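You operate a simulated robot arm through the tools that you are given. There is no shell and no other tool. Be economical: measure what you need, move in short steps, check, and stop when the job is done.

The job below is to be done with a simulated two-armed robot. You get a single attempt, and the scene is never put back.

## Task
Brush the fluff off the purple jumper.
Fine: use the clothes brush and put it back; then lay the cedar block from the box on the jumper; shut the cedar box; the jumper stays on the folding top. What is to be rubbed or washed off counts as gone when no trace of it is left.

The check looks at the end state, three seconds after you hand in, the way a careful person would. Anything else that was tipped, shoved, dropped, spilled or broken makes it a failure.

## Robot
Two 7-joint arms with two-finger parallel grippers on one trunk, on a base that drives. Base frame: it is fixed to the floor where the robot stands at the start and does not move with it; the origin is under the middle of the robot, x ahead of it, y to its left, z up. Units: mm, degrees, N and s.
The left shoulder is at the start at [60, 143, 939], the right one opposite. Places, roughly: cedar block (8x5x3 cm) [800, 200, 800]; cedar box lid [900, 200, 900]; folded jumper (26x25x5 cm) [500, -500, 400]; folding top [600, 100, 800]. Payload 1.57 kg a hand.
The TCP of each hand is the grasp point between the finger pads, 30 mm short of the fingertips. In the tool frame z runs along the fingers and y along their closing line. Largest opening 110 mm; finger width 24, thickness 12; the body of the gripper, 48 by 112 mm, starts 78 mm behind the TCP.
Orientation is told as [roll, pitch, yaw] about the base's x, y, z axes, in that order, counted from this pose: with the fingers straight down and closing along the base's y, the tool's x points along the base's -x, its y along +y and its z along -z.

## Interface
- The arms move only by the tool drive_tool. It takes "left_deltas", "right_deltas" or both (then of equal length, played together; a hand with none holds still); each is a list of rows, each a list of 7 numbers: the turn, a rotation vector about the tool's x, y, z in degrees, then the shift along the tool's x, y, z in mm, then the gripper command, from -1 (shut) to 1 (fully open), values between in proportion. In form: [[ax, ay, az, x, y, z, grip], ...]. A call has 1 to 20 rows; each row shifts and turns the commanded pose from where the row before left it, along the tool's axes as they then stand. Each row takes 0.2 s and may step no farther than 50 mm and 8.6 degrees from the row before; otherwise, or with a gripper value out of range, the whole call is refused. A pose out of reach is approached as far as the arm can. The call stops where the force on the tool passes 80 N (or 10 N more than at its start, if that is more) or the arm is blocked; 0.2 s more then pass. Each finger travels about 45 mm/s and halts on what it meets, pressing with about 39 N; the grip force reading is that of the motor and also rises with nothing between the fingers. The clock runs only during rows and for 0.2 s after the last one: add rows that do not move to give the fingers time. The reply holds the time, the measured pose of the TCP, the force on the tool along the base axes, the opening and the grip force, in the units named above and with some noise, with the torque about the TCP (base axes, N m) and any sound that the robot's microphone picked up, and new pictures: "pictures" is both (left out), scene, wrist or none (wrist: the cameras of the hands that moved).
- Cameras (640 x 400 px; columns grow to the right, rows downward): "scene" is now at [43.3, 24.5, 1549.6]; the picture's right is [0.32, -0.95, 0.00], its down [-0.72, -0.25, -0.64] and it looks along [0.61, 0.21, -0.76] (base axes); focal length 294 px, centre (320, 200). "left" rides on the left gripper at [70, -16, -141] in its tool frame; the picture's right is [0.23, 0.97, 0.00], its down [-0.86, 0.20, -0.48] and it looks along [-0.47, 0.11, 0.88] (tool axes); focal length 222 px, centre (320, 200). "right" rides on the right gripper at [70, 16, -141] in its tool frame; the picture's right is [-0.23, 0.97, 0.00], its down [-0.86, -0.20, -0.48] and it looks along [-0.47, -0.11, 0.88] (tool axes); focal length 222 px, centre (320, 200). There is no depth. A picture from a camera that has moved, and an enlarged one, comes with that camera's place and axes in the base frame and with its lens.
- slide_trunk(by): slides the trunk up (or, below 0, down) by that many mm; the arms and the scene camera ride with it, the base frame stays. It gives what a move gives, with no picture.
- base_move(legs): drives the robot by 1 to 6 legs, each [ahead, left, turn to the left] in mm, mm and degrees, along the robot's own axes; the way and the turn of a leg run together, so that a leg with both is an arc; at most 1500 mm and 180 degrees a leg. The arms and the cameras ride along, it lands a little off, and it stops where it bumps. It gives what a move gives, and a new picture of the scene camera.
- aim_head(pan, tilt): turns the head with the scene camera to pan (to the left, within 86 degrees either way) and tilt (down, from -29 to 69), counted from straight ahead of the robot. It gives what a move gives, and a new picture of the scene camera.
- inspect(camera, box): a new picture of the part [left, top, right, bottom] of that camera's present view, enlarged. It takes no simulated time.
- close_job(): hands the job in; it is judged then, once.

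Work in short steps. Places have to be worked out from the pictures, the camera data and where the tool is seen: move nearer, look again, correct. Check each grasp and each placing, and mend what went wrong. You have 120 turns and 260 pictures in all, those below and enlarged ones among them. Open the grippers and draw the arms clear of the work before you hand the job in, unless the task says otherwise; then end with one line.

The tools are called after "Request:" by a JSON object that holds its "name" and its "arguments". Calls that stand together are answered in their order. drive_tool: Moves the arms, as the interface text tells. Its arguments: {"type":"object","properties":{"left_deltas":{"type":"array"},"right_deltas":{"type":"array"},"pictures":{"type":"string","enum":["both","scene","wrist","none"]}},"required":[]} The other tools are called the same way: slide_trunk (by) slides the trunk up or down; base_move (legs) drives the base; aim_head (pan, tilt) turns the head that bears the scene camera; inspect (camera, box) takes an enlarged picture of a part of a camera's view; close_job () hands the job in.

At the start:

```text
time: 0.0
left_tool_pos: [496.6, 268.7, 1071.6]
left_orientation: [0.0, -0.1, -0.1]
left_force: [0.7, 0.0, -0.1]
left_ft_torque: [0.01, -0.02, -0.02]
left_gripper_width: 109.9
left_grasp_force: 0.0
right_tool_pos: [456.2, -71.5, 1116.1]
right_orientation: [-0.1, 0.0, -0.1]
right_force: [0.3, 0.3, -0.1]
right_ft_torque: [-0.01, -0.02, -0.04]
right_gripper_width: 109.9
right_grasp_force: 0.1
trunk travel left (down, up): [-538.0, 52.0]
robot x, y, heading: [-0.3, -0.0, -0.1]
head pan, tilt: [18.7, 49.9]
```

scene: 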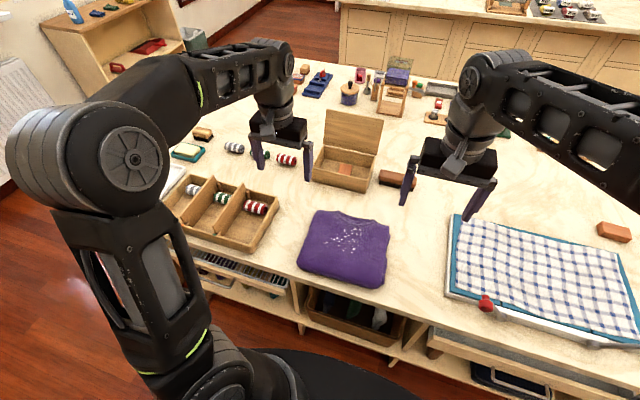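
right: 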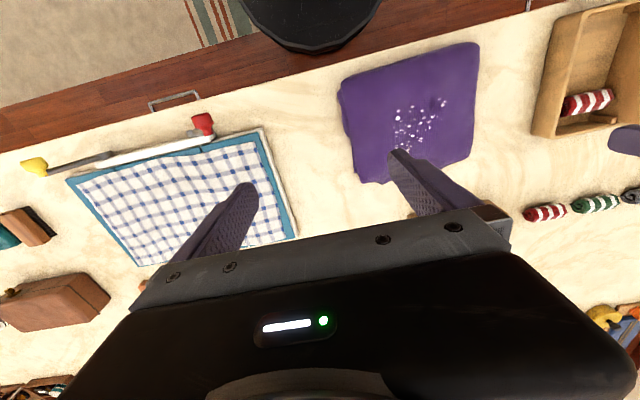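
left: 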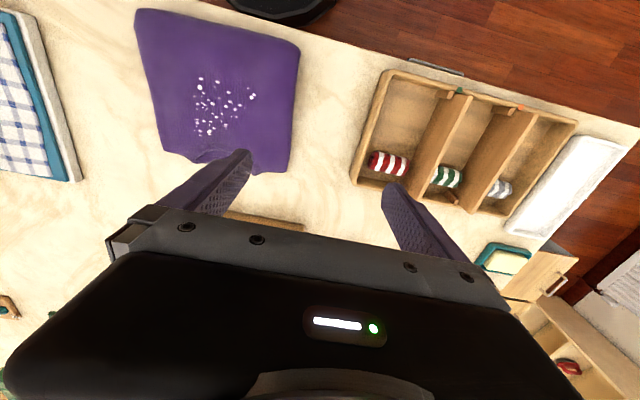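

I'll start by looking closely at the jumper, the cedar box and the things beside it.

Request:
{"name": "inspect", "arguments": {"camera": "scene", "box": [280, 90, 440, 190]}}

Request:
{"name": "inspect", "arguments": {"camera": "scene", "box": [280, 190, 440, 290]}}

Request:
{"name": "inspect", "arguments": {"camera": "scene", "box": [160, 100, 320, 200]}}

Request:
{"name": "inspect", "arguments": {"camera": "scene", "box": [290, 50, 450, 150]}}

```text
4.00 times, centred on (360, 140) of scene
camera zoom: at [43.3, 24.5, 1549.6], right [0.32, -0.95, 0.0], down [-0.72, -0.25, -0.64], along [0.61, 0.21, -0.76], focal length 1176 px, centre (160, 440)
```

zoom: 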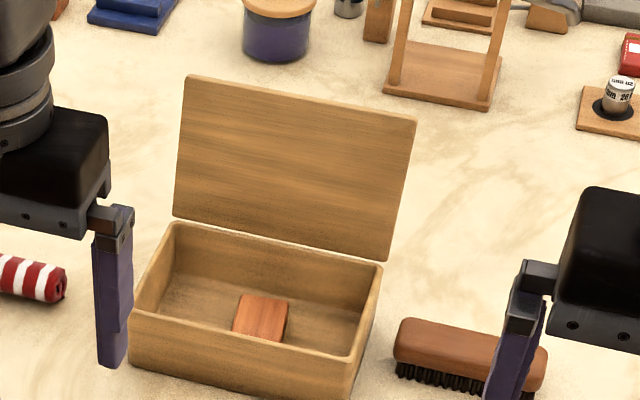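

```text
4.00 times, centred on (360, 240) of scene
camera zoom: at [43.3, 24.5, 1549.6], right [0.32, -0.95, 0.0], down [-0.72, -0.25, -0.64], along [0.61, 0.21, -0.76], focal length 1176 px, centre (160, 40)
```

zoom: 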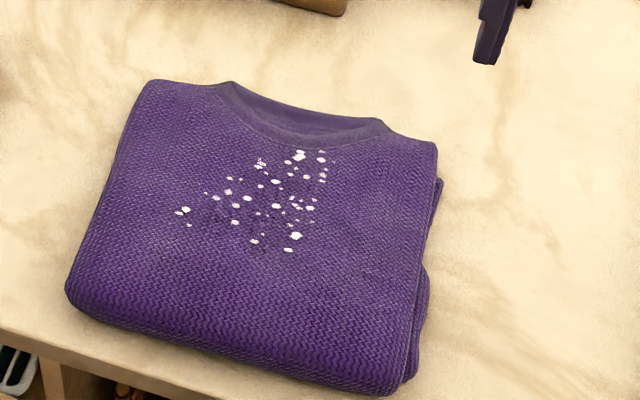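

```text
4.00 times, centred on (240, 150) of scene
camera zoom: at [43.3, 24.5, 1549.6], right [0.32, -0.95, 0.0], down [-0.72, -0.25, -0.64], along [0.61, 0.21, -0.76], focal length 1176 px, centre (640, 400)
```

zoom: 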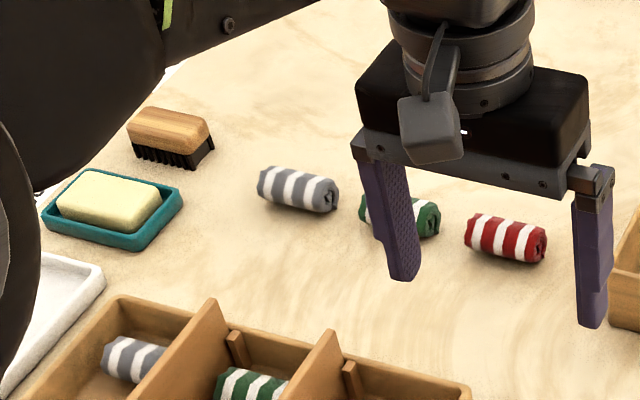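

```text
4.00 times, centred on (370, 100) of scene
camera zoom: at [43.3, 24.5, 1549.6], right [0.32, -0.95, 0.0], down [-0.72, -0.25, -0.64], along [0.61, 0.21, -0.76], focal length 1176 px, centre (120, 600)
```

zoom: 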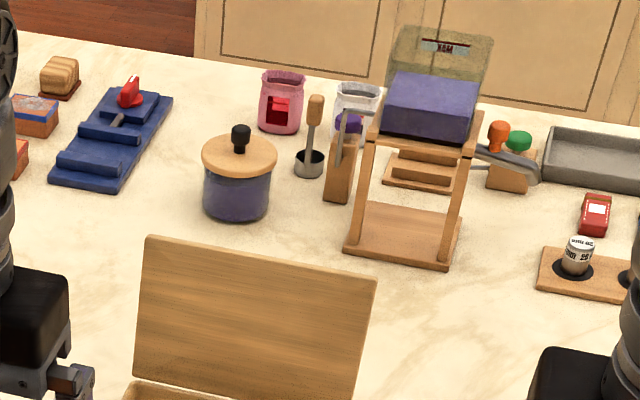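

The brush beside the box is a candidate for the clothes brush; I check the brown thing at the far right before choosing.

Request:
{"name": "inspect", "arguments": {"camera": "scene", "box": [480, 100, 640, 260]}}

Request:
{"name": "inspect", "arguments": {"camera": "right", "box": [0, 180, 160, 340]}}

Request:
{"name": "aim_head", "arguments": {"pan": -20, "tilt": 45}}

```text
2.50 times, centred on (560, 180) of scene
camera zoom: at [43.3, 24.5, 1549.6], right [0.32, -0.95, 0.0], down [-0.72, -0.25, -0.64], along [0.61, 0.21, -0.76], focal length 735 px, centre (-280, 250)
```

zoom: 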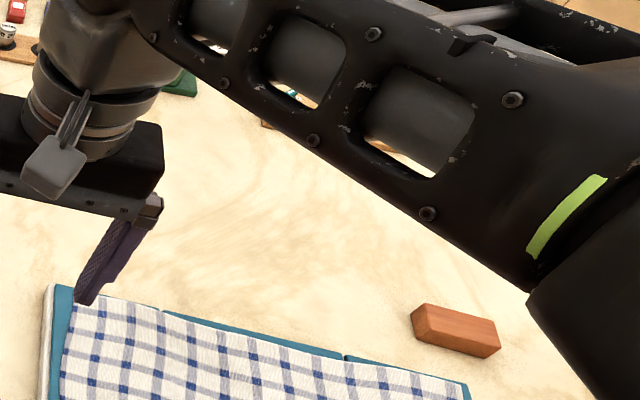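

```text
2.50 times, centred on (80, 260) of right
camera zoom: at [385.0, -53.2, 1256.2], right [0.23, 0.97, 0.0], down [0.86, -0.2, 0.48], along [0.47, -0.11, -0.88], focal length 555 px, centre (920, 50)
```

zoom: 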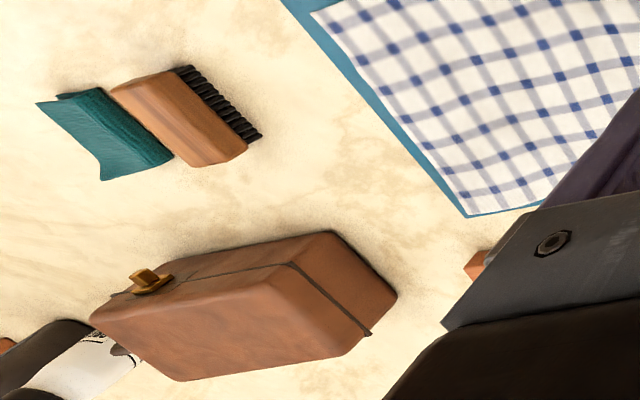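

```text
time: 1.1
left_tool_pos: [496.7, 268.2, 1072.2]
left_orientation: [0.0, 0.0, 0.0]
left_force: [-0.1, -0.3, 0.0]
left_ft_torque: [-0.03, 0.01, 0.03]
left_gripper_width: 109.8
left_grasp_force: 0.0
right_tool_pos: [455.4, -70.6, 1115.1]
right_orientation: [0.0, 0.0, 0.0]
right_force: [-0.6, 0.3, 0.1]
right_ft_torque: [0.0, 0.01, -0.01]
right_gripper_width: 109.8
right_grasp_force: 0.1
trunk travel left (down, up): [-538.0, 52.0]
robot x, y, heading: [-1.7, -0.5, 0.1]
head pan, tilt: [-20.0, 45.0]
camera scene: at [46.7, -28.0, 1556.3], right [-0.34, -0.94, 0.0], down [-0.66, 0.24, -0.71], along [0.66, -0.24, -0.71], focal length 294 px, centre (320, 200)
```

scene: 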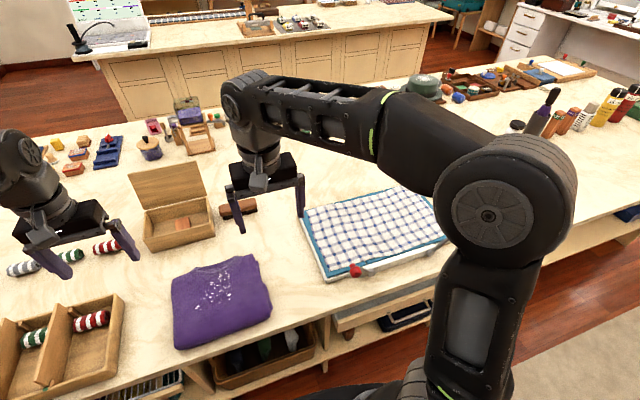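

There are two more brush-like things, one by the soap and one far right next to a teal object. I'll look at the far-right one properly before deciding which is the clothes brush.

Request:
{"name": "aim_head", "arguments": {"pan": -60, "tilt": 40}}

Request:
{"name": "inspect", "arguments": {"camera": "right", "box": [0, 190, 70, 260]}}

```text
time: 2.1
left_tool_pos: [496.4, 268.2, 1071.3]
left_orientation: [-0.1, 0.0, -0.1]
left_force: [1.3, 0.4, 0.0]
left_ft_torque: [0.01, -0.02, 0.03]
left_gripper_width: 109.6
left_grasp_force: 0.1
right_tool_pos: [456.2, -70.9, 1116.3]
right_orientation: [0.0, -0.1, 0.1]
right_force: [-0.7, -1.2, -0.3]
right_ft_torque: [0.02, -0.02, -0.03]
right_gripper_width: 109.7
right_grasp_force: 0.0
trunk travel left (down, up): [-538.0, 52.0]
robot x, y, heading: [1.0, 0.3, 0.0]
head pan, tilt: [-60.0, 40.0]
camera scene: at [12.8, -73.8, 1563.6], right [-0.87, -0.5, 0.0], down [-0.32, 0.56, -0.77], along [0.38, -0.66, -0.64], focal length 294 px, centre (320, 200)
```

scene: 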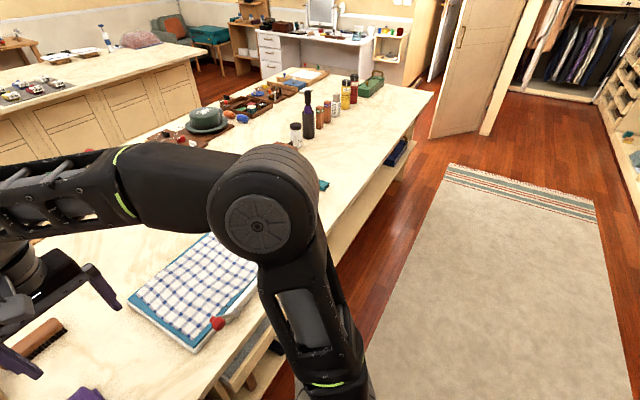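

```text
5.71 times, centred on (35, 225) of right
camera zoom: at [385.0, -53.2, 1256.2], right [0.23, 0.97, 0.0], down [0.86, -0.2, 0.48], along [0.47, -0.11, -0.88], focal length 1269 px, centre (1949, 57)
```

zoom: 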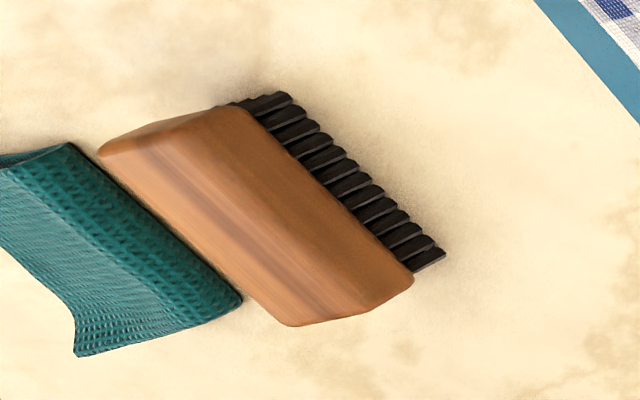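

The brush by the cedar box, right next to the jumper, is the clothes brush; the others are a nail brush by the soap and a bench brush with a teal dustpan. Next I look straight down to see how far the table front is from the base.

Request:
{"name": "aim_head", "arguments": {"pan": 5, "tilt": 69}}

```text
time: 3.5
left_tool_pos: [496.6, 268.6, 1070.7]
left_orientation: [0.0, 0.0, 0.0]
left_force: [0.0, 0.6, -0.2]
left_ft_torque: [0.01, 0.02, 0.02]
left_gripper_width: 110.0
left_grasp_force: 0.1
right_tool_pos: [456.3, -71.2, 1116.1]
right_orientation: [0.1, 0.0, 0.1]
right_force: [0.4, -0.6, -0.1]
right_ft_torque: [-0.02, 0.0, -0.01]
right_gripper_width: 110.1
right_grasp_force: 0.0
trunk travel left (down, up): [-538.0, 52.0]
robot x, y, heading: [-1.9, 0.6, 0.0]
head pan, tilt: [5.0, 68.8]
camera scene: at [26.0, 4.6, 1527.5], right [0.09, -1.0, 0.0], down [-0.93, -0.08, -0.36], along [0.36, 0.03, -0.93], focal length 294 px, centre (320, 200)
```

scene: 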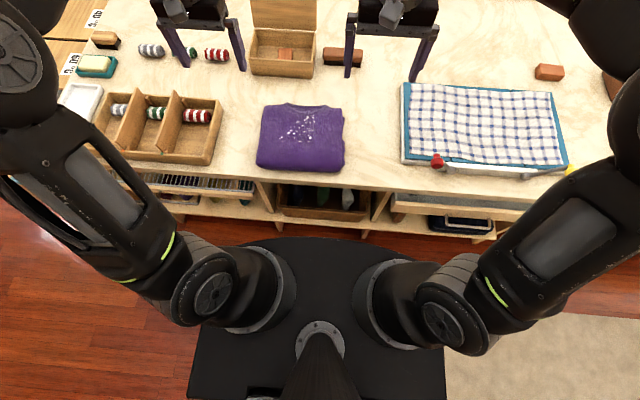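

The base front seems to be near the table front, so I need to know how far the arm reaches. I move the right hand ahead at a safe height to test this.

Request:
{"name": "drive_tool", "arguments": {"right_deltas": [[0, 0, 0, -50, 0, 0, 1], [0, 0, 0, -50, 0, 0, 1], [0, 0, 0, -50, 0, 0, 1], [0, 0, 0, -50, 0, 0, 1], [0, 0, 0, -50, 0, 0, 1], [0, 0, 0, -50, 0, 0, 1], [0, 0, 0, 0, 0, 0, 1]]}}

```text
time: 5.1
left_tool_pos: [496.3, 268.9, 1072.0]
left_orientation: [-0.1, 0.0, 0.0]
left_force: [0.1, 0.7, 0.3]
left_ft_torque: [0.01, 0.02, 0.02]
left_gripper_width: 109.9
left_grasp_force: 0.1
right_tool_pos: [492.5, -70.8, 1116.9]
right_orientation: [-0.1, -0.2, 0.0]
right_force: [0.7, 0.3, 0.9]
right_ft_torque: [-0.03, 0.03, 0.01]
right_gripper_width: 110.3
right_grasp_force: 0.1
right hand out of reach, approached as far as the arm can: row 1, 2, 3, 4, 5, 6
trunk travel left (down, up): [-538.0, 52.0]
robot x, y, heading: [-2.9, -1.1, -0.2]
head pan, tilt: [5.0, 68.8]
camera scene: at [26.0, 4.7, 1527.5], right [0.09, -1.0, 0.0], down [-0.93, -0.08, -0.36], along [0.36, 0.03, -0.93], focal length 294 px, centre (320, 200)
camera right: at [422.2, -53.1, 1256.6], right [0.23, 0.97, 0.0], down [0.85, -0.2, 0.48], along [0.47, -0.11, -0.88], focal length 222 px, centre (320, 200)
```

scene: 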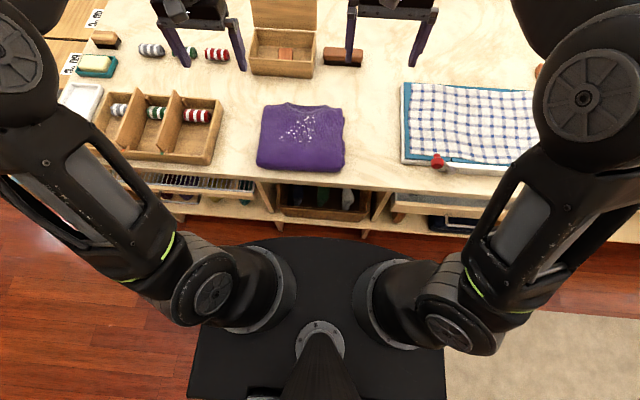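
right: 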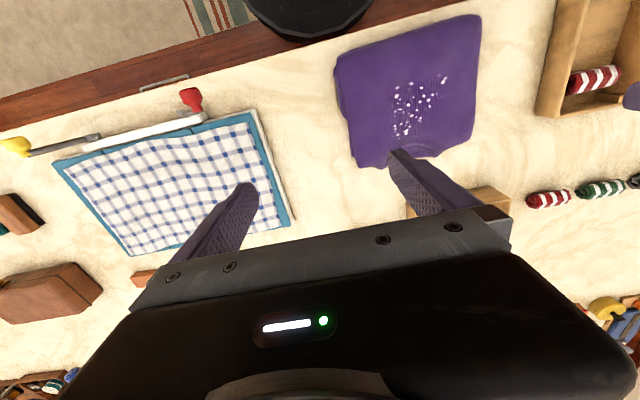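

The right arm reaches only x≈492 at this height, so I need to know whether the base can go nearer. I pull the right hand back and tip it so that its camera looks back at the gap between base and table.

Request:
{"name": "drive_tool", "arguments": {"right_deltas": [[0, 0, 0, 40, 0, 0, 1], [0, 8, 0, 0, 0, 0, 1], [0, 8, 0, 0, 0, 0, 1], [0, 8, 0, 0, 0, 0, 1], [0, 8, 0, 0, 0, 0, 1], [0, 8, 0, 0, 0, 0, 1], [0, 0, 0, 0, 0, 0, 1]], "pictures": "wrist"}}

```text
time: 6.7
left_tool_pos: [497.2, 267.6, 1072.0]
left_orientation: [0.0, 0.0, 0.1]
left_force: [0.4, -0.4, -0.7]
left_ft_torque: [0.03, -0.04, 0.01]
left_gripper_width: 109.8
left_grasp_force: 0.0
right_tool_pos: [448.6, -74.2, 1105.5]
right_orientation: [-0.1, 3.0, 0.1]
right_force: [0.0, -0.3, -0.8]
right_ft_torque: [-0.02, -0.05, 0.01]
right_gripper_width: 110.1
right_grasp_force: 0.1
right hand out of reach, approached as far as the arm can: row 2, 3, 4, 5, 6
trunk travel left (down, up): [-538.0, 52.0]
robot x, y, heading: [1.1, -1.1, 0.0]
head pan, tilt: [5.0, 68.8]
camera right: at [385.8, -56.9, 1249.0], right [0.22, 0.97, -0.01], down [0.88, -0.2, 0.44], along [0.42, -0.11, -0.9], focal length 222 px, centre (320, 200)
```

right: 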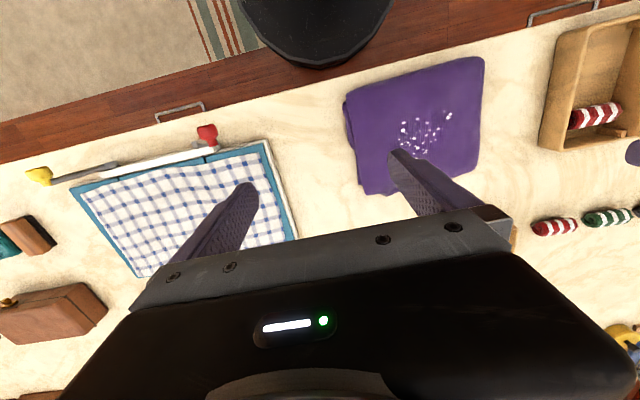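

The base's front edge (x≈305, z≈375) looks lower than the table top and the shelf below looks set back. I take an enlarged look at the space under the table top before driving.

Request:
{"name": "inspect", "arguments": {"camera": "scene", "box": [140, 150, 540, 290]}}

Request:
{"name": "inspect", "arguments": {"camera": "left", "box": [100, 0, 500, 160]}}

Request:
{"name": "inspect", "arguments": {"camera": "right", "box": [140, 0, 460, 130]}}

```text
1.60 times, centred on (340, 220) of scene
camera zoom: at [25.8, 4.6, 1527.5], right [0.09, -1.0, 0.0], down [-0.93, -0.08, -0.36], along [0.36, 0.03, -0.93], focal length 471 px, centre (288, 168)
```

zoom: 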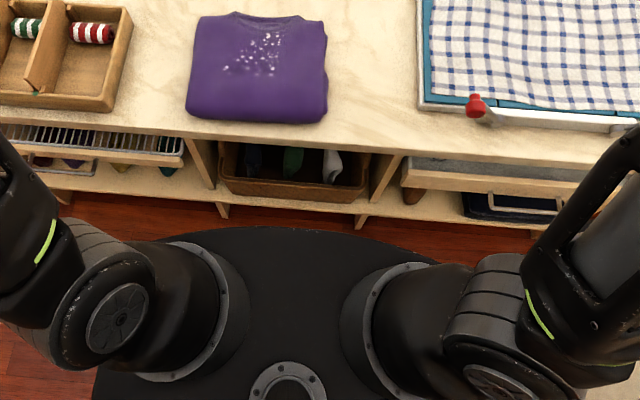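

```text
1.60 times, centred on (300, 80) of left
camera zoom: at [427.3, 250.1, 1214.8], right [-0.23, 0.97, 0.0], down [0.86, 0.2, 0.48], along [0.47, 0.11, -0.88], focal length 355 px, centre (352, 392)
```

zoom: 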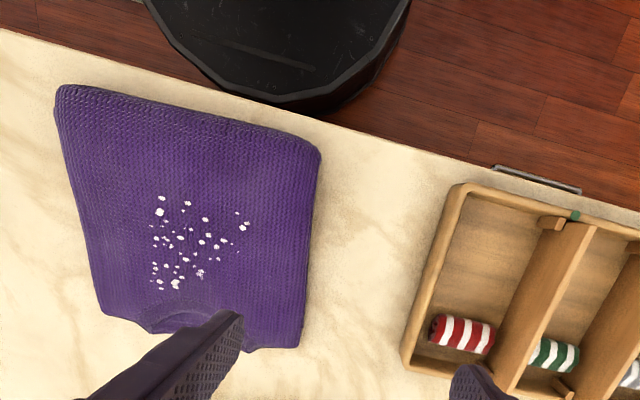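

```text
2.00 times, centred on (300, 65) of right
camera zoom: at [385.8, -56.9, 1249.0], right [0.22, 0.97, -0.01], down [0.88, -0.2, 0.44], along [0.42, -0.11, -0.9], focal length 444 px, centre (360, 470)
```

zoom: 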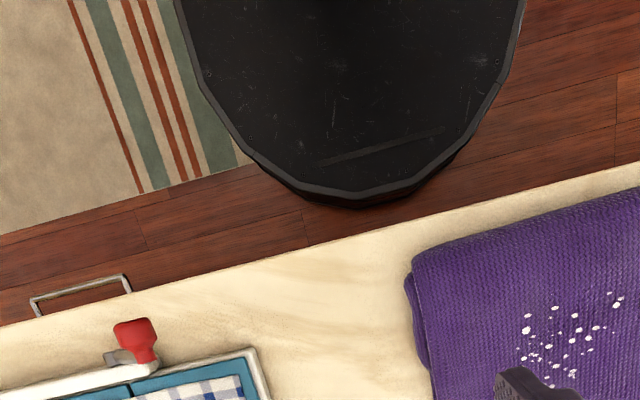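

Floor is visible all around the base front, and the lower shelf lies roughly 100 mm or more beyond it. I drive ahead in a careful 80 mm step, with both hands well above everything.

Request:
{"name": "base_move", "arguments": {"legs": [[80, 0, 0]]}}

```text
time: 7.7
left_tool_pos: [578.9, 268.4, 1070.9]
left_orientation: [0.1, 0.1, -0.1]
left_force: [-0.6, -0.3, -1.1]
left_ft_torque: [0.01, 0.05, -0.01]
left_gripper_width: 110.1
left_grasp_force: 0.1
right_tool_pos: [531.5, -75.5, 1104.3]
right_orientation: [-0.1, 3.0, 0.1]
right_force: [1.0, 0.8, -1.2]
right_ft_torque: [-0.01, 0.02, 0.01]
right_gripper_width: 110.2
right_grasp_force: 0.1
trunk travel left (down, up): [-538.0, 52.0]
robot x, y, heading: [77.9, -0.9, -0.1]
head pan, tilt: [5.0, 68.8]
camera scene: at [108.5, 4.6, 1527.4], right [0.09, -1.0, 0.0], down [-0.93, -0.08, -0.36], along [0.36, 0.03, -0.93], focal length 294 px, centre (320, 200)
```

scene: 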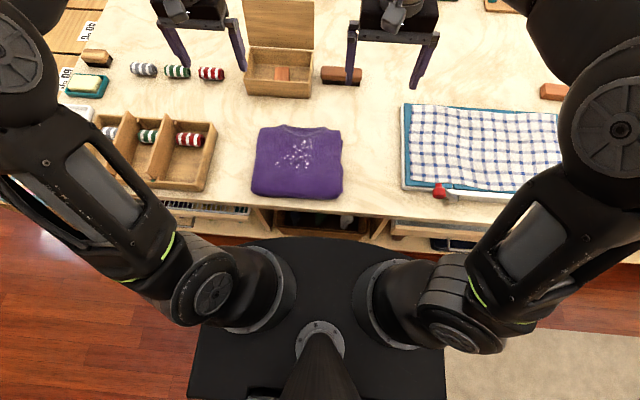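

No bump, and the view shows a bit more room before the lower shelf. I go another 45 mm.

Request:
{"name": "base_move", "arguments": {"legs": [[45, 0, 0]]}}

Request:
{"name": "inspect", "arguments": {"camera": "scene", "box": [200, 180, 440, 290]}}

```text
time: 8.6
left_tool_pos: [624.0, 268.8, 1071.4]
left_orientation: [0.0, 0.2, 0.0]
left_force: [1.4, -0.1, 0.0]
left_ft_torque: [0.0, 0.03, -0.01]
left_gripper_width: 110.0
left_grasp_force: 0.0
right_tool_pos: [576.7, -74.7, 1104.4]
right_orientation: [-0.1, 2.9, 0.2]
right_force: [-0.4, 0.5, 0.3]
right_ft_torque: [0.04, 0.04, 0.0]
right_gripper_width: 109.8
right_grasp_force: 0.0
trunk travel left (down, up): [-538.0, 52.0]
robot x, y, heading: [126.5, 2.9, -0.2]
head pan, tilt: [5.0, 68.8]
camera scene: at [154.1, 4.6, 1527.4], right [0.09, -1.0, 0.0], down [-0.93, -0.08, -0.36], along [0.36, 0.03, -0.93], focal length 294 px, centre (320, 200)
```

scene: 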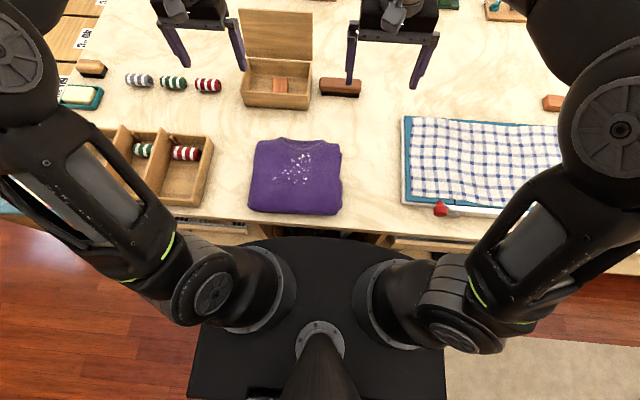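

```text
2.67 times, centred on (320, 235) of scene
camera zoom: at [154.1, 4.6, 1527.4], right [0.09, -1.0, 0.0], down [-0.93, -0.08, -0.36], along [0.36, 0.03, -0.93], focal length 784 px, centre (320, 107)
```

zoom: 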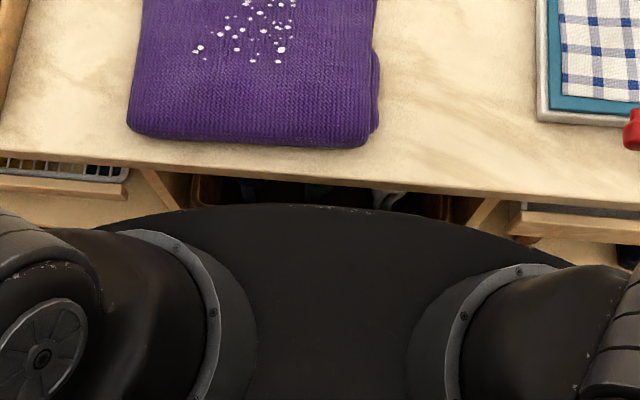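

I'm now at axis x≈126 without a bump. Next I level the right hand, turn it 90° so the fingers close along x (across the brush) and lower it, keeping clear of everything.

Request:
{"name": "drive_tool", "arguments": {"right_deltas": [[0, -3, 0, 0, 0, 30, 1], [0, 0, -8.2, 0, 0, 30, 1], [0, 0, -8.2, 0, 0, 30, 1], [0, 0, -8.2, 0, 0, 30, 1], [0, 0, -8.2, 0, 0, 30, 1], [0, 0, -8.2, 0, 0, 0, 1], [0, 0, -8.2, 0, 0, 0, 1], [0, 0, -8.2, 0, 0, 0, 1], [0, 0, -8.2, 0, 0, 0, 1], [0, 0, -8.2, 0, 0, 0, 1], [0, 0, -8.2, 0, 0, 0, 1], [0, 0, -8, 0, 0, 0, 1], [0, 0, 0, 0, 0, 0, 1]]}}

```text
time: 11.4
left_tool_pos: [621.6, 267.8, 1071.8]
left_orientation: [0.0, 0.1, -0.1]
left_force: [-0.3, 0.3, -0.4]
left_ft_torque: [0.03, 0.03, 0.02]
left_gripper_width: 109.6
left_grasp_force: 0.0
right_tool_pos: [572.9, -74.6, 955.0]
right_orientation: [-0.1, 0.2, 90.2]
right_force: [-0.1, 0.2, 0.4]
right_ft_torque: [0.0, 0.0, -0.03]
right_gripper_width: 109.8
right_grasp_force: 0.1
trunk travel left (down, up): [-538.0, 52.0]
robot x, y, heading: [125.0, -2.5, -0.2]
head pan, tilt: [5.0, 68.8]
camera scene: at [151.5, 4.5, 1527.5], right [0.09, -1.0, 0.0], down [-0.93, -0.08, -0.36], along [0.36, 0.03, -0.93], focal length 294 px, centre (320, 200)
camera right: at [556.1, -143.5, 1095.8], right [-0.97, 0.22, 0.0], down [0.2, 0.86, 0.48], along [0.11, 0.47, -0.88], focal length 222 px, centre (320, 200)
```

scene: 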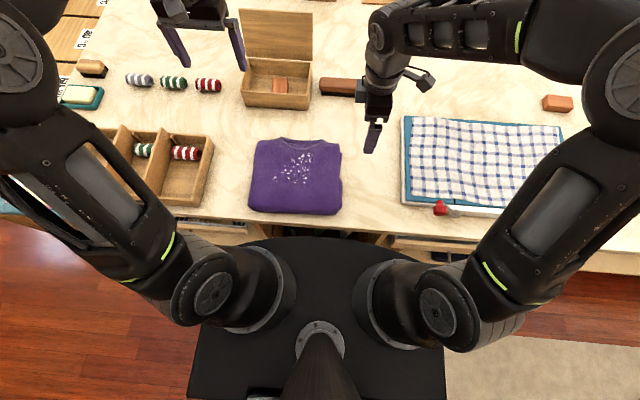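
right: 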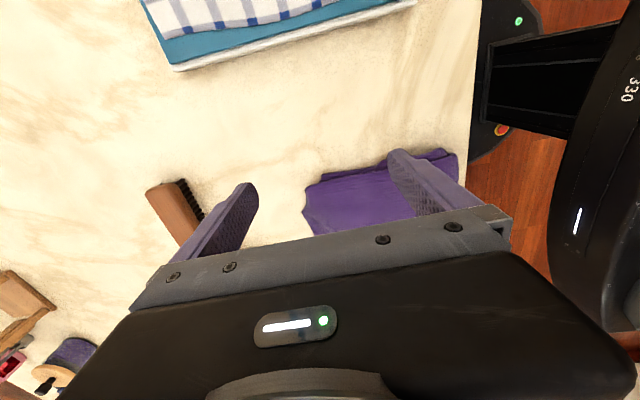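

The wrist camera puts the brush at about x 770–812, y −66…+62, centre [792, −2], its long side along y. I move above it at z≈930, and see whether it is in reach.

Request:
{"name": "drive_tool", "arguments": {"right_deltas": [[0, 0, 0, -10, -44, 0, 1], [0, 0, 0, -15, -44, 5, 1], [0, 0, 0, -15, -44, 5, 1], [0, 0, 0, -15, -44, 5, 1], [0, 0, 0, -15, -43, 5, 1], [0, 0, 0, 0, 0, 5, 1], [0, 0, 0, 0, 0, 0, 1]]}}

```text
time: 13.0
left_tool_pos: [621.4, 267.9, 1071.0]
left_orientation: [-0.1, 0.0, 0.0]
left_force: [0.4, 0.1, 0.1]
left_ft_torque: [0.0, 0.01, 0.01]
left_gripper_width: 110.1
left_grasp_force: 0.0
right_tool_pos: [780.8, -8.8, 931.7]
right_orientation: [-0.1, 0.1, 90.1]
right_force: [-0.5, -1.1, 0.7]
right_ft_torque: [-0.02, 0.0, 0.03]
right_gripper_width: 109.9
right_grasp_force: 0.1
right hand out of reach, approached as far as the arm can: row 5
trunk travel left (down, up): [-538.0, 52.0]
robot x, y, heading: [124.9, -0.7, -0.0]
head pan, tilt: [5.0, 68.8]
camera scene: at [151.5, 4.7, 1527.5], right [0.09, -1.0, 0.0], down [-0.93, -0.08, -0.36], along [0.36, 0.03, -0.93], focal length 294 px, centre (320, 200)
camera right: at [763.8, -76.6, 1072.4], right [-0.97, 0.23, 0.0], down [0.2, 0.86, 0.48], along [0.11, 0.46, -0.88], focal length 222 px, centre (320, 200)
```

scene: 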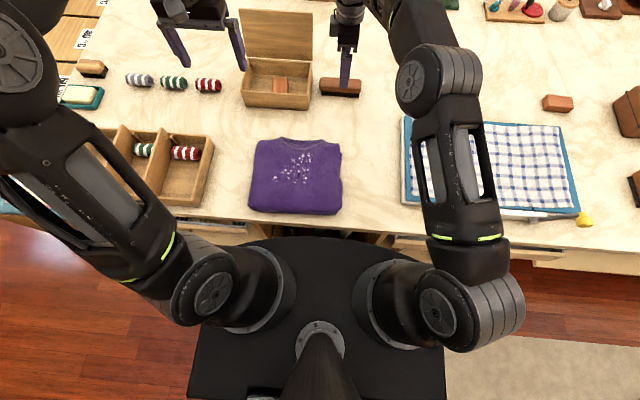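
right: 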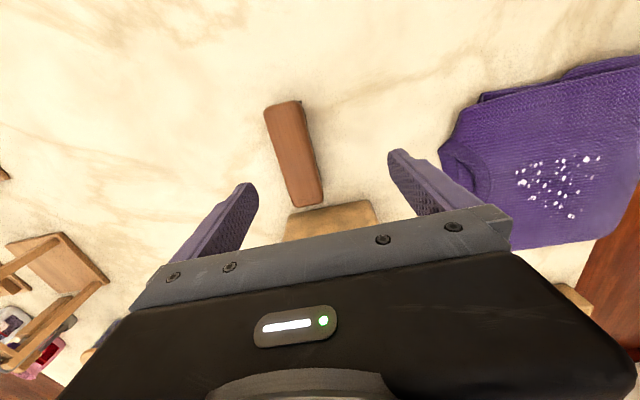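

Two views of the brush give its top at z≈798 and its centre at about [813, 4], so the table lies near z≈755. I go lower, where the reach is longer, and then ahead.

Request:
{"name": "drive_tool", "arguments": {"right_deltas": [[0, 0, 0, 0, 0, 40, 1], [0, 0, 0, 0, 0, 35, 1], [0, 0, 0, -7, -16, 0, 1], [0, 0, 0, -6, -16, 0, 1], [0, 0, 0, 0, 0, 0, 1]]}}

```text
time: 14.2
left_tool_pos: [622.2, 268.3, 1071.6]
left_orientation: [0.0, 0.0, -0.1]
left_force: [-0.4, 0.0, 0.1]
left_ft_torque: [-0.01, -0.03, 0.02]
left_gripper_width: 110.0
left_grasp_force: 0.0
right_tool_pos: [798.0, -1.9, 857.1]
right_orientation: [-0.1, 0.1, 90.1]
right_force: [0.1, 0.7, -0.6]
right_ft_torque: [0.01, -0.03, 0.03]
right_gripper_width: 110.2
right_grasp_force: 0.1
right hand out of reach, approached as far as the arm can: row 4
trunk travel left (down, up): [-538.0, 52.0]
robot x, y, heading: [124.6, 1.7, -0.0]
head pan, tilt: [5.0, 68.8]
camera scene: at [151.7, 4.7, 1527.5], right [0.09, -1.0, 0.0], down [-0.93, -0.08, -0.36], along [0.36, 0.03, -0.93], focal length 294 px, centre (320, 200)
camera right: at [780.7, -70.2, 997.2], right [-0.97, 0.23, 0.0], down [0.2, 0.86, 0.48], along [0.11, 0.46, -0.88], focal length 222 px, centre (320, 200)
```

scene: 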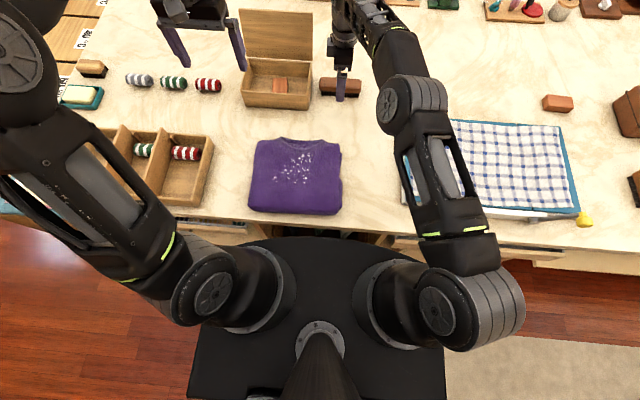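
right: 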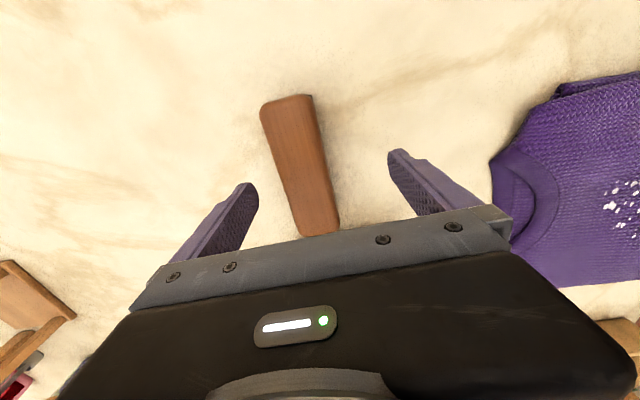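

The brush centre (≈815) lies about 15 mm beyond the hand, which is at its limit. The fingertips are still ~30 mm above the brush, so I move the base 20 mm ahead.

Request:
{"name": "base_move", "arguments": {"legs": [[20, 0, 0]]}}

Request:
{"name": "inspect", "arguments": {"camera": "right", "box": [160, 60, 480, 260]}}

```text
time: 15.0
left_tool_pos: [643.5, 268.7, 1070.6]
left_orientation: [0.0, 0.2, -0.1]
left_force: [0.4, 0.1, -0.2]
left_ft_torque: [0.0, 0.05, 0.01]
left_gripper_width: 109.9
left_grasp_force: 0.1
right_tool_pos: [819.7, -2.4, 855.3]
right_orientation: [0.0, 0.1, 90.1]
right_force: [0.1, -0.4, 0.5]
right_ft_torque: [0.02, 0.03, -0.01]
right_gripper_width: 110.2
right_grasp_force: 0.0
trunk travel left (down, up): [-538.0, 52.0]
robot x, y, heading: [147.9, 4.2, -0.3]
head pan, tilt: [5.0, 68.8]
camera scene: at [173.4, 4.6, 1527.4], right [0.09, -1.0, 0.0], down [-0.93, -0.08, -0.36], along [0.36, 0.03, -0.93], focal length 294 px, centre (320, 200)
```

scene: 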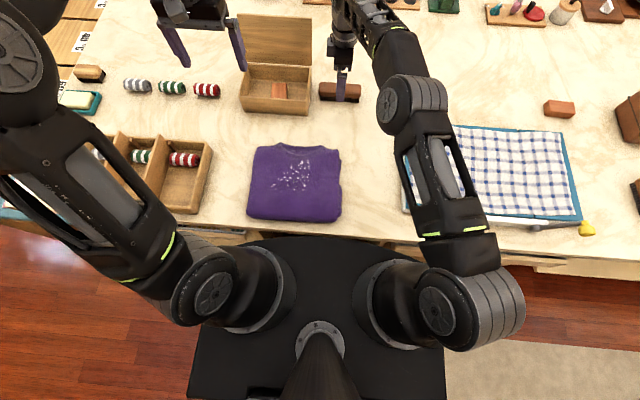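

```text
2.00 times, centred on (320, 160) of right
camera zoom: at [801.7, -70.2, 996.5], right [-0.97, 0.23, 0.0], down [0.2, 0.86, 0.48], along [0.11, 0.46, -0.88], focal length 444 px, centre (320, 280)
```

zoom: 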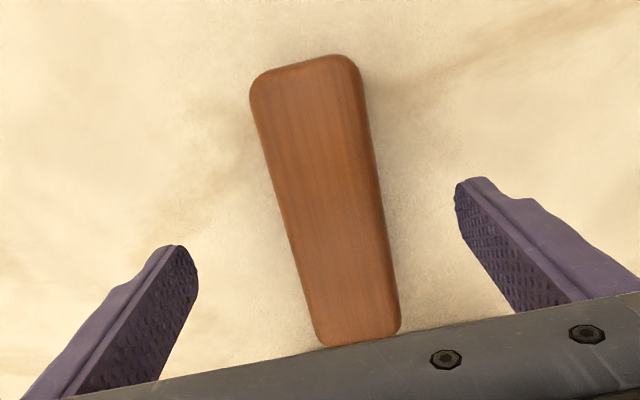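

The fingers now straddle the brush centrally. I go down to TCP z≈790 and check forces.

Request:
{"name": "drive_tool", "arguments": {"right_deltas": [[0, 0, 0, -4, 4, 25, 1], [0, 0, 0, 0, 0, 20, 1], [0, 0, 0, 0, 0, 10, 1], [0, 0, 0, 0, 0, 10, 1], [0, 0, 0, 0, 0, 0, 1]]}}

Request:
{"name": "inspect", "arguments": {"camera": "scene", "box": [290, 50, 390, 120]}}

```text
time: 16.0
left_tool_pos: [639.2, 266.6, 1073.6]
left_orientation: [-0.1, -0.1, -0.1]
left_force: [0.7, -0.2, -0.2]
left_ft_torque: [-0.01, 0.01, 0.02]
left_gripper_width: 110.1
left_grasp_force: 0.1
right_tool_pos: [813.4, 1.3, 810.9]
right_orientation: [-0.6, -0.2, 90.0]
right_force: [-25.6, -7.6, 38.1]
right_ft_torque: [-0.54, 3.16, 0.2]
right_gripper_width: 110.0
right_grasp_force: 0.0
trunk travel left (down, up): [-538.0, 52.0]
robot x, y, heading: [147.5, 3.1, -0.2]
head pan, tilt: [5.0, 68.8]
stopped in row 5 (right hand): the force on the tool passed its limit (the readings are from after the stop); the commanded pose is now the measured one
camera scene: at [166.4, 3.8, 1527.8], right [0.08, -1.0, 0.0], down [-0.93, -0.08, -0.37], along [0.36, 0.03, -0.93], focal length 294 px, centre (320, 200)
camera right: at [795.5, -67.0, 950.6], right [-0.97, 0.23, -0.01], down [0.2, 0.85, 0.48], along [0.12, 0.47, -0.88], focal length 222 px, centre (320, 200)
```

scene: 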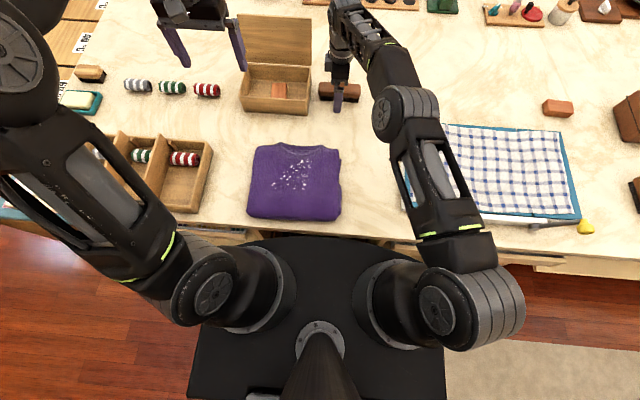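
right: 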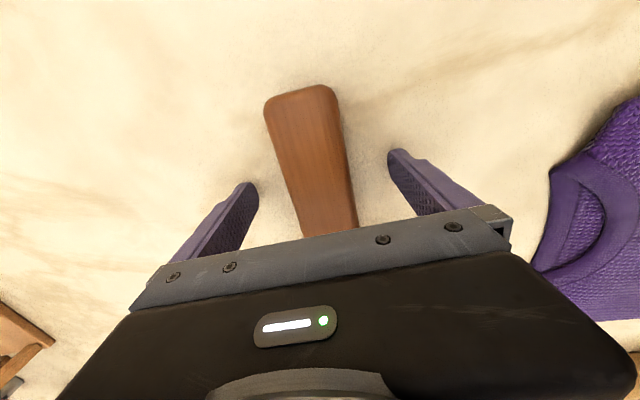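

```text
5.71 times, centred on (340, 85) of scene
camera zoom: at [166.4, 3.8, 1527.8], right [0.08, -1.0, 0.0], down [-0.93, -0.08, -0.37], along [0.36, 0.03, -0.93], focal length 1681 px, centre (206, 857)
```

zoom: 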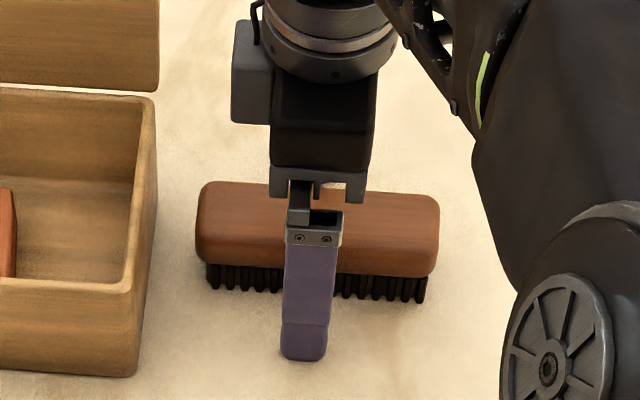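

The fingertips met the table at TCP z≈811, so the table top is at z≈780. I back off 6 mm and close on the brush.

Request:
{"name": "drive_tool", "arguments": {"right_deltas": [[0, 0, 0, 0, 0, -6, 1], [0, 0, 0, 0, 0, 0, 1]], "pictures": "none"}}

Request:
{"name": "drive_tool", "arguments": {"right_deltas": [[0, 0, 0, 0, 0, 0, -1], [0, 0, 0, 0, 0, 0, -1], [0, 0, 0, 0, 0, 0, -1], [0, 0, 0, 0, 0, 0, -1], [0, 0, 0, 0, 0, 0, -1], [0, 0, 0, 0, 0, 0, -1]]}}

```text
time: 16.6
left_tool_pos: [640.8, 266.9, 1072.5]
left_orientation: [0.1, -0.1, -0.1]
left_force: [-0.5, 0.0, 0.1]
left_ft_torque: [-0.03, -0.01, 0.02]
left_gripper_width: 109.7
left_grasp_force: 0.0
right_tool_pos: [815.9, 1.3, 810.4]
right_orientation: [-0.6, 0.0, 90.0]
right_force: [-12.0, -1.6, 12.3]
right_ft_torque: [-0.14, 1.17, -0.08]
right_gripper_width: 109.9
right_grasp_force: 0.1
trunk travel left (down, up): [-538.0, 52.0]
robot x, y, heading: [143.1, 0.6, -0.1]
head pan, tilt: [5.0, 68.8]
```

```text
time: 18.0
left_tool_pos: [642.7, 266.8, 1072.0]
left_orientation: [0.0, -0.1, -0.1]
left_force: [0.2, 0.9, -0.1]
left_ft_torque: [0.0, 0.01, 0.03]
left_gripper_width: 110.0
left_grasp_force: 0.1
right_tool_pos: [817.7, 1.2, 810.6]
right_orientation: [-0.8, -0.2, 90.0]
right_force: [1.2, 0.9, 0.9]
right_ft_torque: [0.02, -0.05, 0.04]
right_gripper_width: 43.4
right_grasp_force: 33.3
trunk travel left (down, up): [-538.0, 52.0]
robot x, y, heading: [142.9, 2.1, -0.2]
head pan, tilt: [5.0, 68.8]
camera scene: at [171.4, 4.4, 1527.5], right [0.09, -1.0, 0.0], down [-0.93, -0.08, -0.36], along [0.36, 0.03, -0.93], focal length 294 px, centre (320, 200)
camera right: at [799.2, -67.0, 950.6], right [-0.97, 0.23, -0.01], down [0.19, 0.85, 0.48], along [0.12, 0.47, -0.88], focal length 222 px, centre (320, 200)
```

scene: 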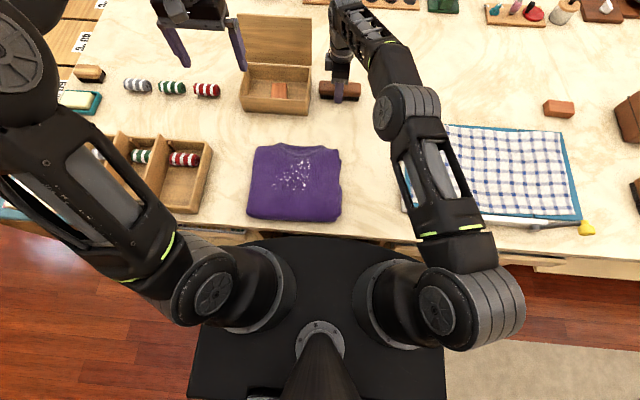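
right: 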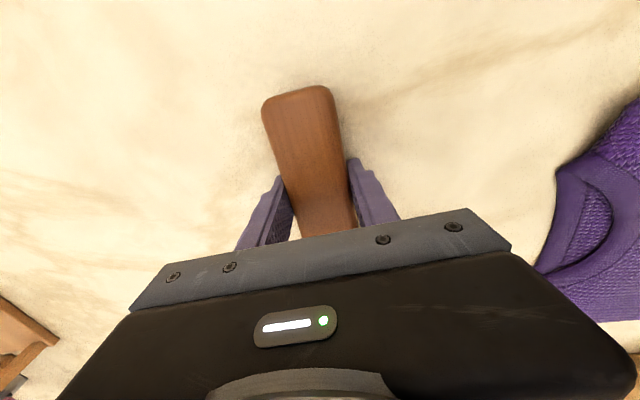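

The brush is held (43 mm wide, TCP [817, 1, 811]) — I'll return it to this pose. I lift it and check the grasp.

Request:
{"name": "drive_tool", "arguments": {"right_deltas": [[0, 0, 0, 0, 0, -25, -1], [0, 0, 0, 0, 0, -40, -1], [0, 0, 0, 0, 20, -45, -1], [0, 0, 0, 0, 20, 0, -1]]}}

Request:
{"name": "inspect", "arguments": {"camera": "scene", "box": [230, 60, 390, 230]}}

```text
time: 19.0
left_tool_pos: [642.4, 267.6, 1071.8]
left_orientation: [0.0, 0.0, -0.1]
left_force: [-0.5, -0.1, 0.3]
left_ft_torque: [0.02, 0.0, 0.02]
left_gripper_width: 109.9
left_grasp_force: 0.0
right_tool_pos: [776.0, 2.6, 920.4]
right_orientation: [-0.8, -0.1, 89.9]
right_force: [-0.8, -0.6, -0.8]
right_ft_torque: [-0.01, 0.0, 0.02]
right_gripper_width: 43.4
right_grasp_force: 39.0
trunk travel left (down, up): [-538.0, 52.0]
robot x, y, heading: [147.2, -0.8, -0.0]
head pan, tilt: [5.0, 68.8]
camera scene: at [171.4, 4.3, 1527.4], right [0.09, -1.0, 0.0], down [-0.93, -0.08, -0.36], along [0.36, 0.03, -0.93], focal length 294 px, centre (320, 200)
camera right: at [756.4, -66.4, 1060.7], right [-0.97, 0.23, -0.01], down [0.19, 0.85, 0.48], along [0.12, 0.47, -0.88], focal length 222 px, centre (320, 200)
```

scene: 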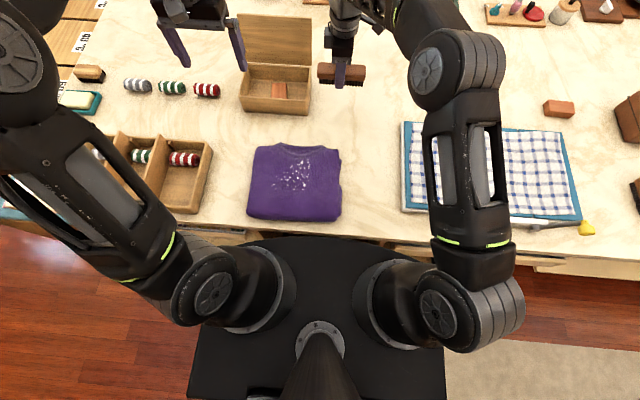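
right: 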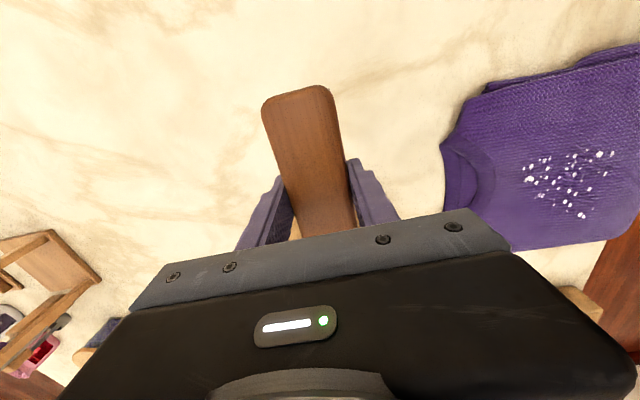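

```text
2.35 times, centred on (310, 145) of scene
camera zoom: at [171.4, 4.3, 1527.4], right [0.09, -1.0, 0.0], down [-0.93, -0.08, -0.36], along [0.36, 0.03, -0.93], focal length 692 px, centre (344, 329)
```

zoom: 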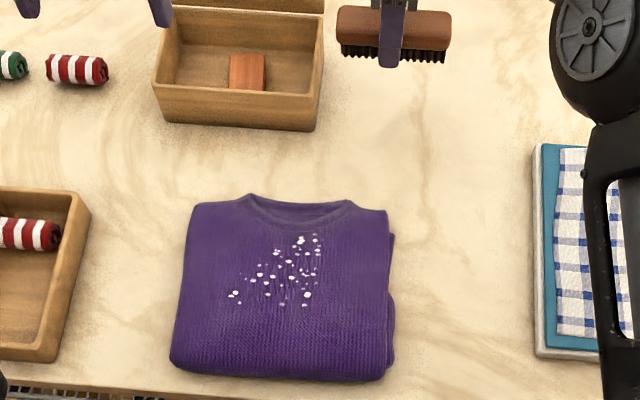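

The grasp is firm and level, but the fingertips reach as low as the bristles. I'll put the brush down where it stood, regrip it about 10 mm higher so only bristles touch the wool.

Request:
{"name": "drive_tool", "arguments": {"right_deltas": [[0, 0, 0, 0, -20, 0, -1], [0, 0, 0, 1, -20, 40, -1], [0, 0, 0, 0, 0, 40, -1], [0, 0, 0, 0, 0, 20, -1], [0, 0, 0, 0, 0, 6, -1], [0, 0, 0, 0, 0, 4, -1], [0, 0, 0, 0, 0, 0, -1], [0, 0, 0, 0, 0, 0, 0.1], [0, 0, 0, 0, 0, 0, 0.1], [0, 0, 0, 0, 0, 0, 0.1], [0, 0, 0, 0, 0, -6, 0.1], [0, 0, 0, 0, 0, -5, 0.1], [0, 0, 0, 0, 0, 0, 0.1]], "pictures": "wrist"}}

Request:
{"name": "inspect", "arguments": {"camera": "scene", "box": [290, 50, 390, 120]}}

```text
time: 21.8
left_tool_pos: [642.0, 267.2, 1072.0]
left_orientation: [0.0, -0.1, -0.1]
left_force: [0.6, 0.8, 0.6]
left_ft_torque: [-0.01, 0.03, 0.01]
left_gripper_width: 109.9
left_grasp_force: 0.0
right_tool_pos: [818.6, 1.2, 822.1]
right_orientation: [-0.8, -0.1, 89.9]
right_force: [0.6, 0.2, -0.8]
right_ft_torque: [-0.01, -0.01, 0.03]
right_gripper_width: 60.3
right_grasp_force: 0.1
trunk travel left (down, up): [-538.0, 52.0]
robot x, y, heading: [145.0, -3.3, -0.3]
head pan, tilt: [5.0, 68.8]
camera right: at [799.0, -67.7, 962.1], right [-0.97, 0.23, -0.01], down [0.19, 0.85, 0.48], along [0.12, 0.47, -0.88], focal length 222 px, centre (320, 200)
```

right: 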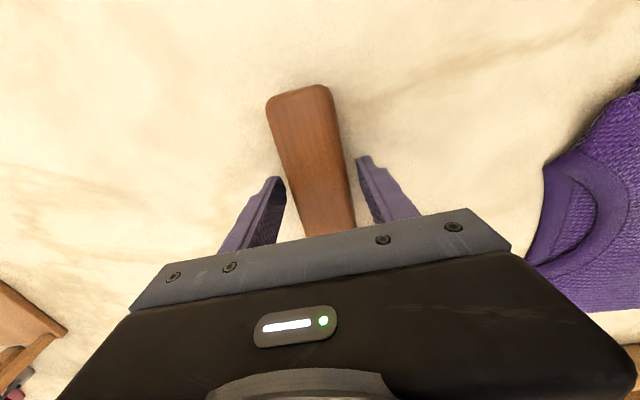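

```text
5.71 times, centred on (340, 85) of scene
camera zoom: at [171.3, 4.4, 1527.5], right [0.09, -1.0, 0.0], down [-0.93, -0.08, -0.36], along [0.36, 0.03, -0.93], focal length 1681 px, centre (206, 857)
```

zoom: 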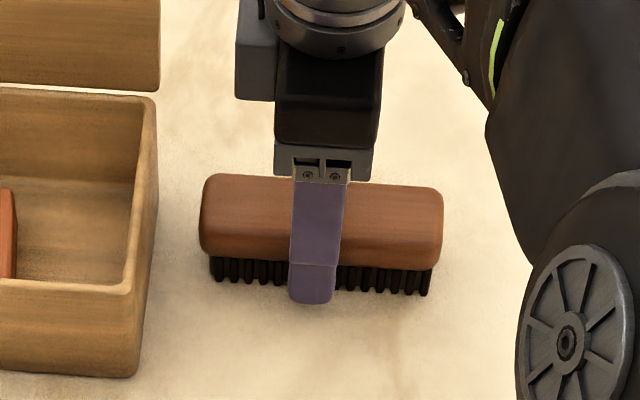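

The brush stands freely on its bristles at its place. I raise 3 mm more, close, and lift, staying at the pre-lift pose for reference (TCP ≈[818, 1, 825]).

Request:
{"name": "drive_tool", "arguments": {"right_deltas": [[0, 0, 0, 0, 0, -3, 0.1], [0, 0, 0, 0, 0, 0, -1], [0, 0, 0, 0, 0, 0, -1], [0, 0, 0, 0, 0, 0, -1], [0, 0, 0, 0, 0, 0, -1]], "pictures": "none"}}

Request:
{"name": "drive_tool", "arguments": {"right_deltas": [[0, 0, 0, 0, 0, -25, -1], [0, 0, 0, 0, 20, -40, -1], [0, 0, 0, -20, 45, -20, -1], [0, 0, 0, -20, 45, 0, -1], [0, 0, 0, -20, 45, 0, -1], [0, 0, 0, -20, 40, 0, -1], [0, 0, 0, -15, 40, 0, -1], [0, 0, 0, 0, 20, 0, -1], [0, 0, 0, 0, 0, 0, -1]]}}

```text
time: 23.0
left_tool_pos: [642.3, 267.7, 1069.9]
left_orientation: [-0.1, 0.0, -0.1]
left_force: [0.4, 1.2, 0.0]
left_ft_torque: [0.01, 0.01, -0.01]
left_gripper_width: 110.0
left_grasp_force: 0.0
right_tool_pos: [818.1, 1.9, 824.2]
right_orientation: [-0.7, -0.2, 90.0]
right_force: [0.9, 0.7, 0.3]
right_ft_torque: [0.04, 0.01, -0.05]
right_gripper_width: 43.2
right_grasp_force: 39.0
trunk travel left (down, up): [-538.0, 52.0]
robot x, y, heading: [146.2, 1.7, -0.1]
head pan, tilt: [5.0, 68.8]
```

```text
refused: row 3 steps farther than a row can; nothing moved
```

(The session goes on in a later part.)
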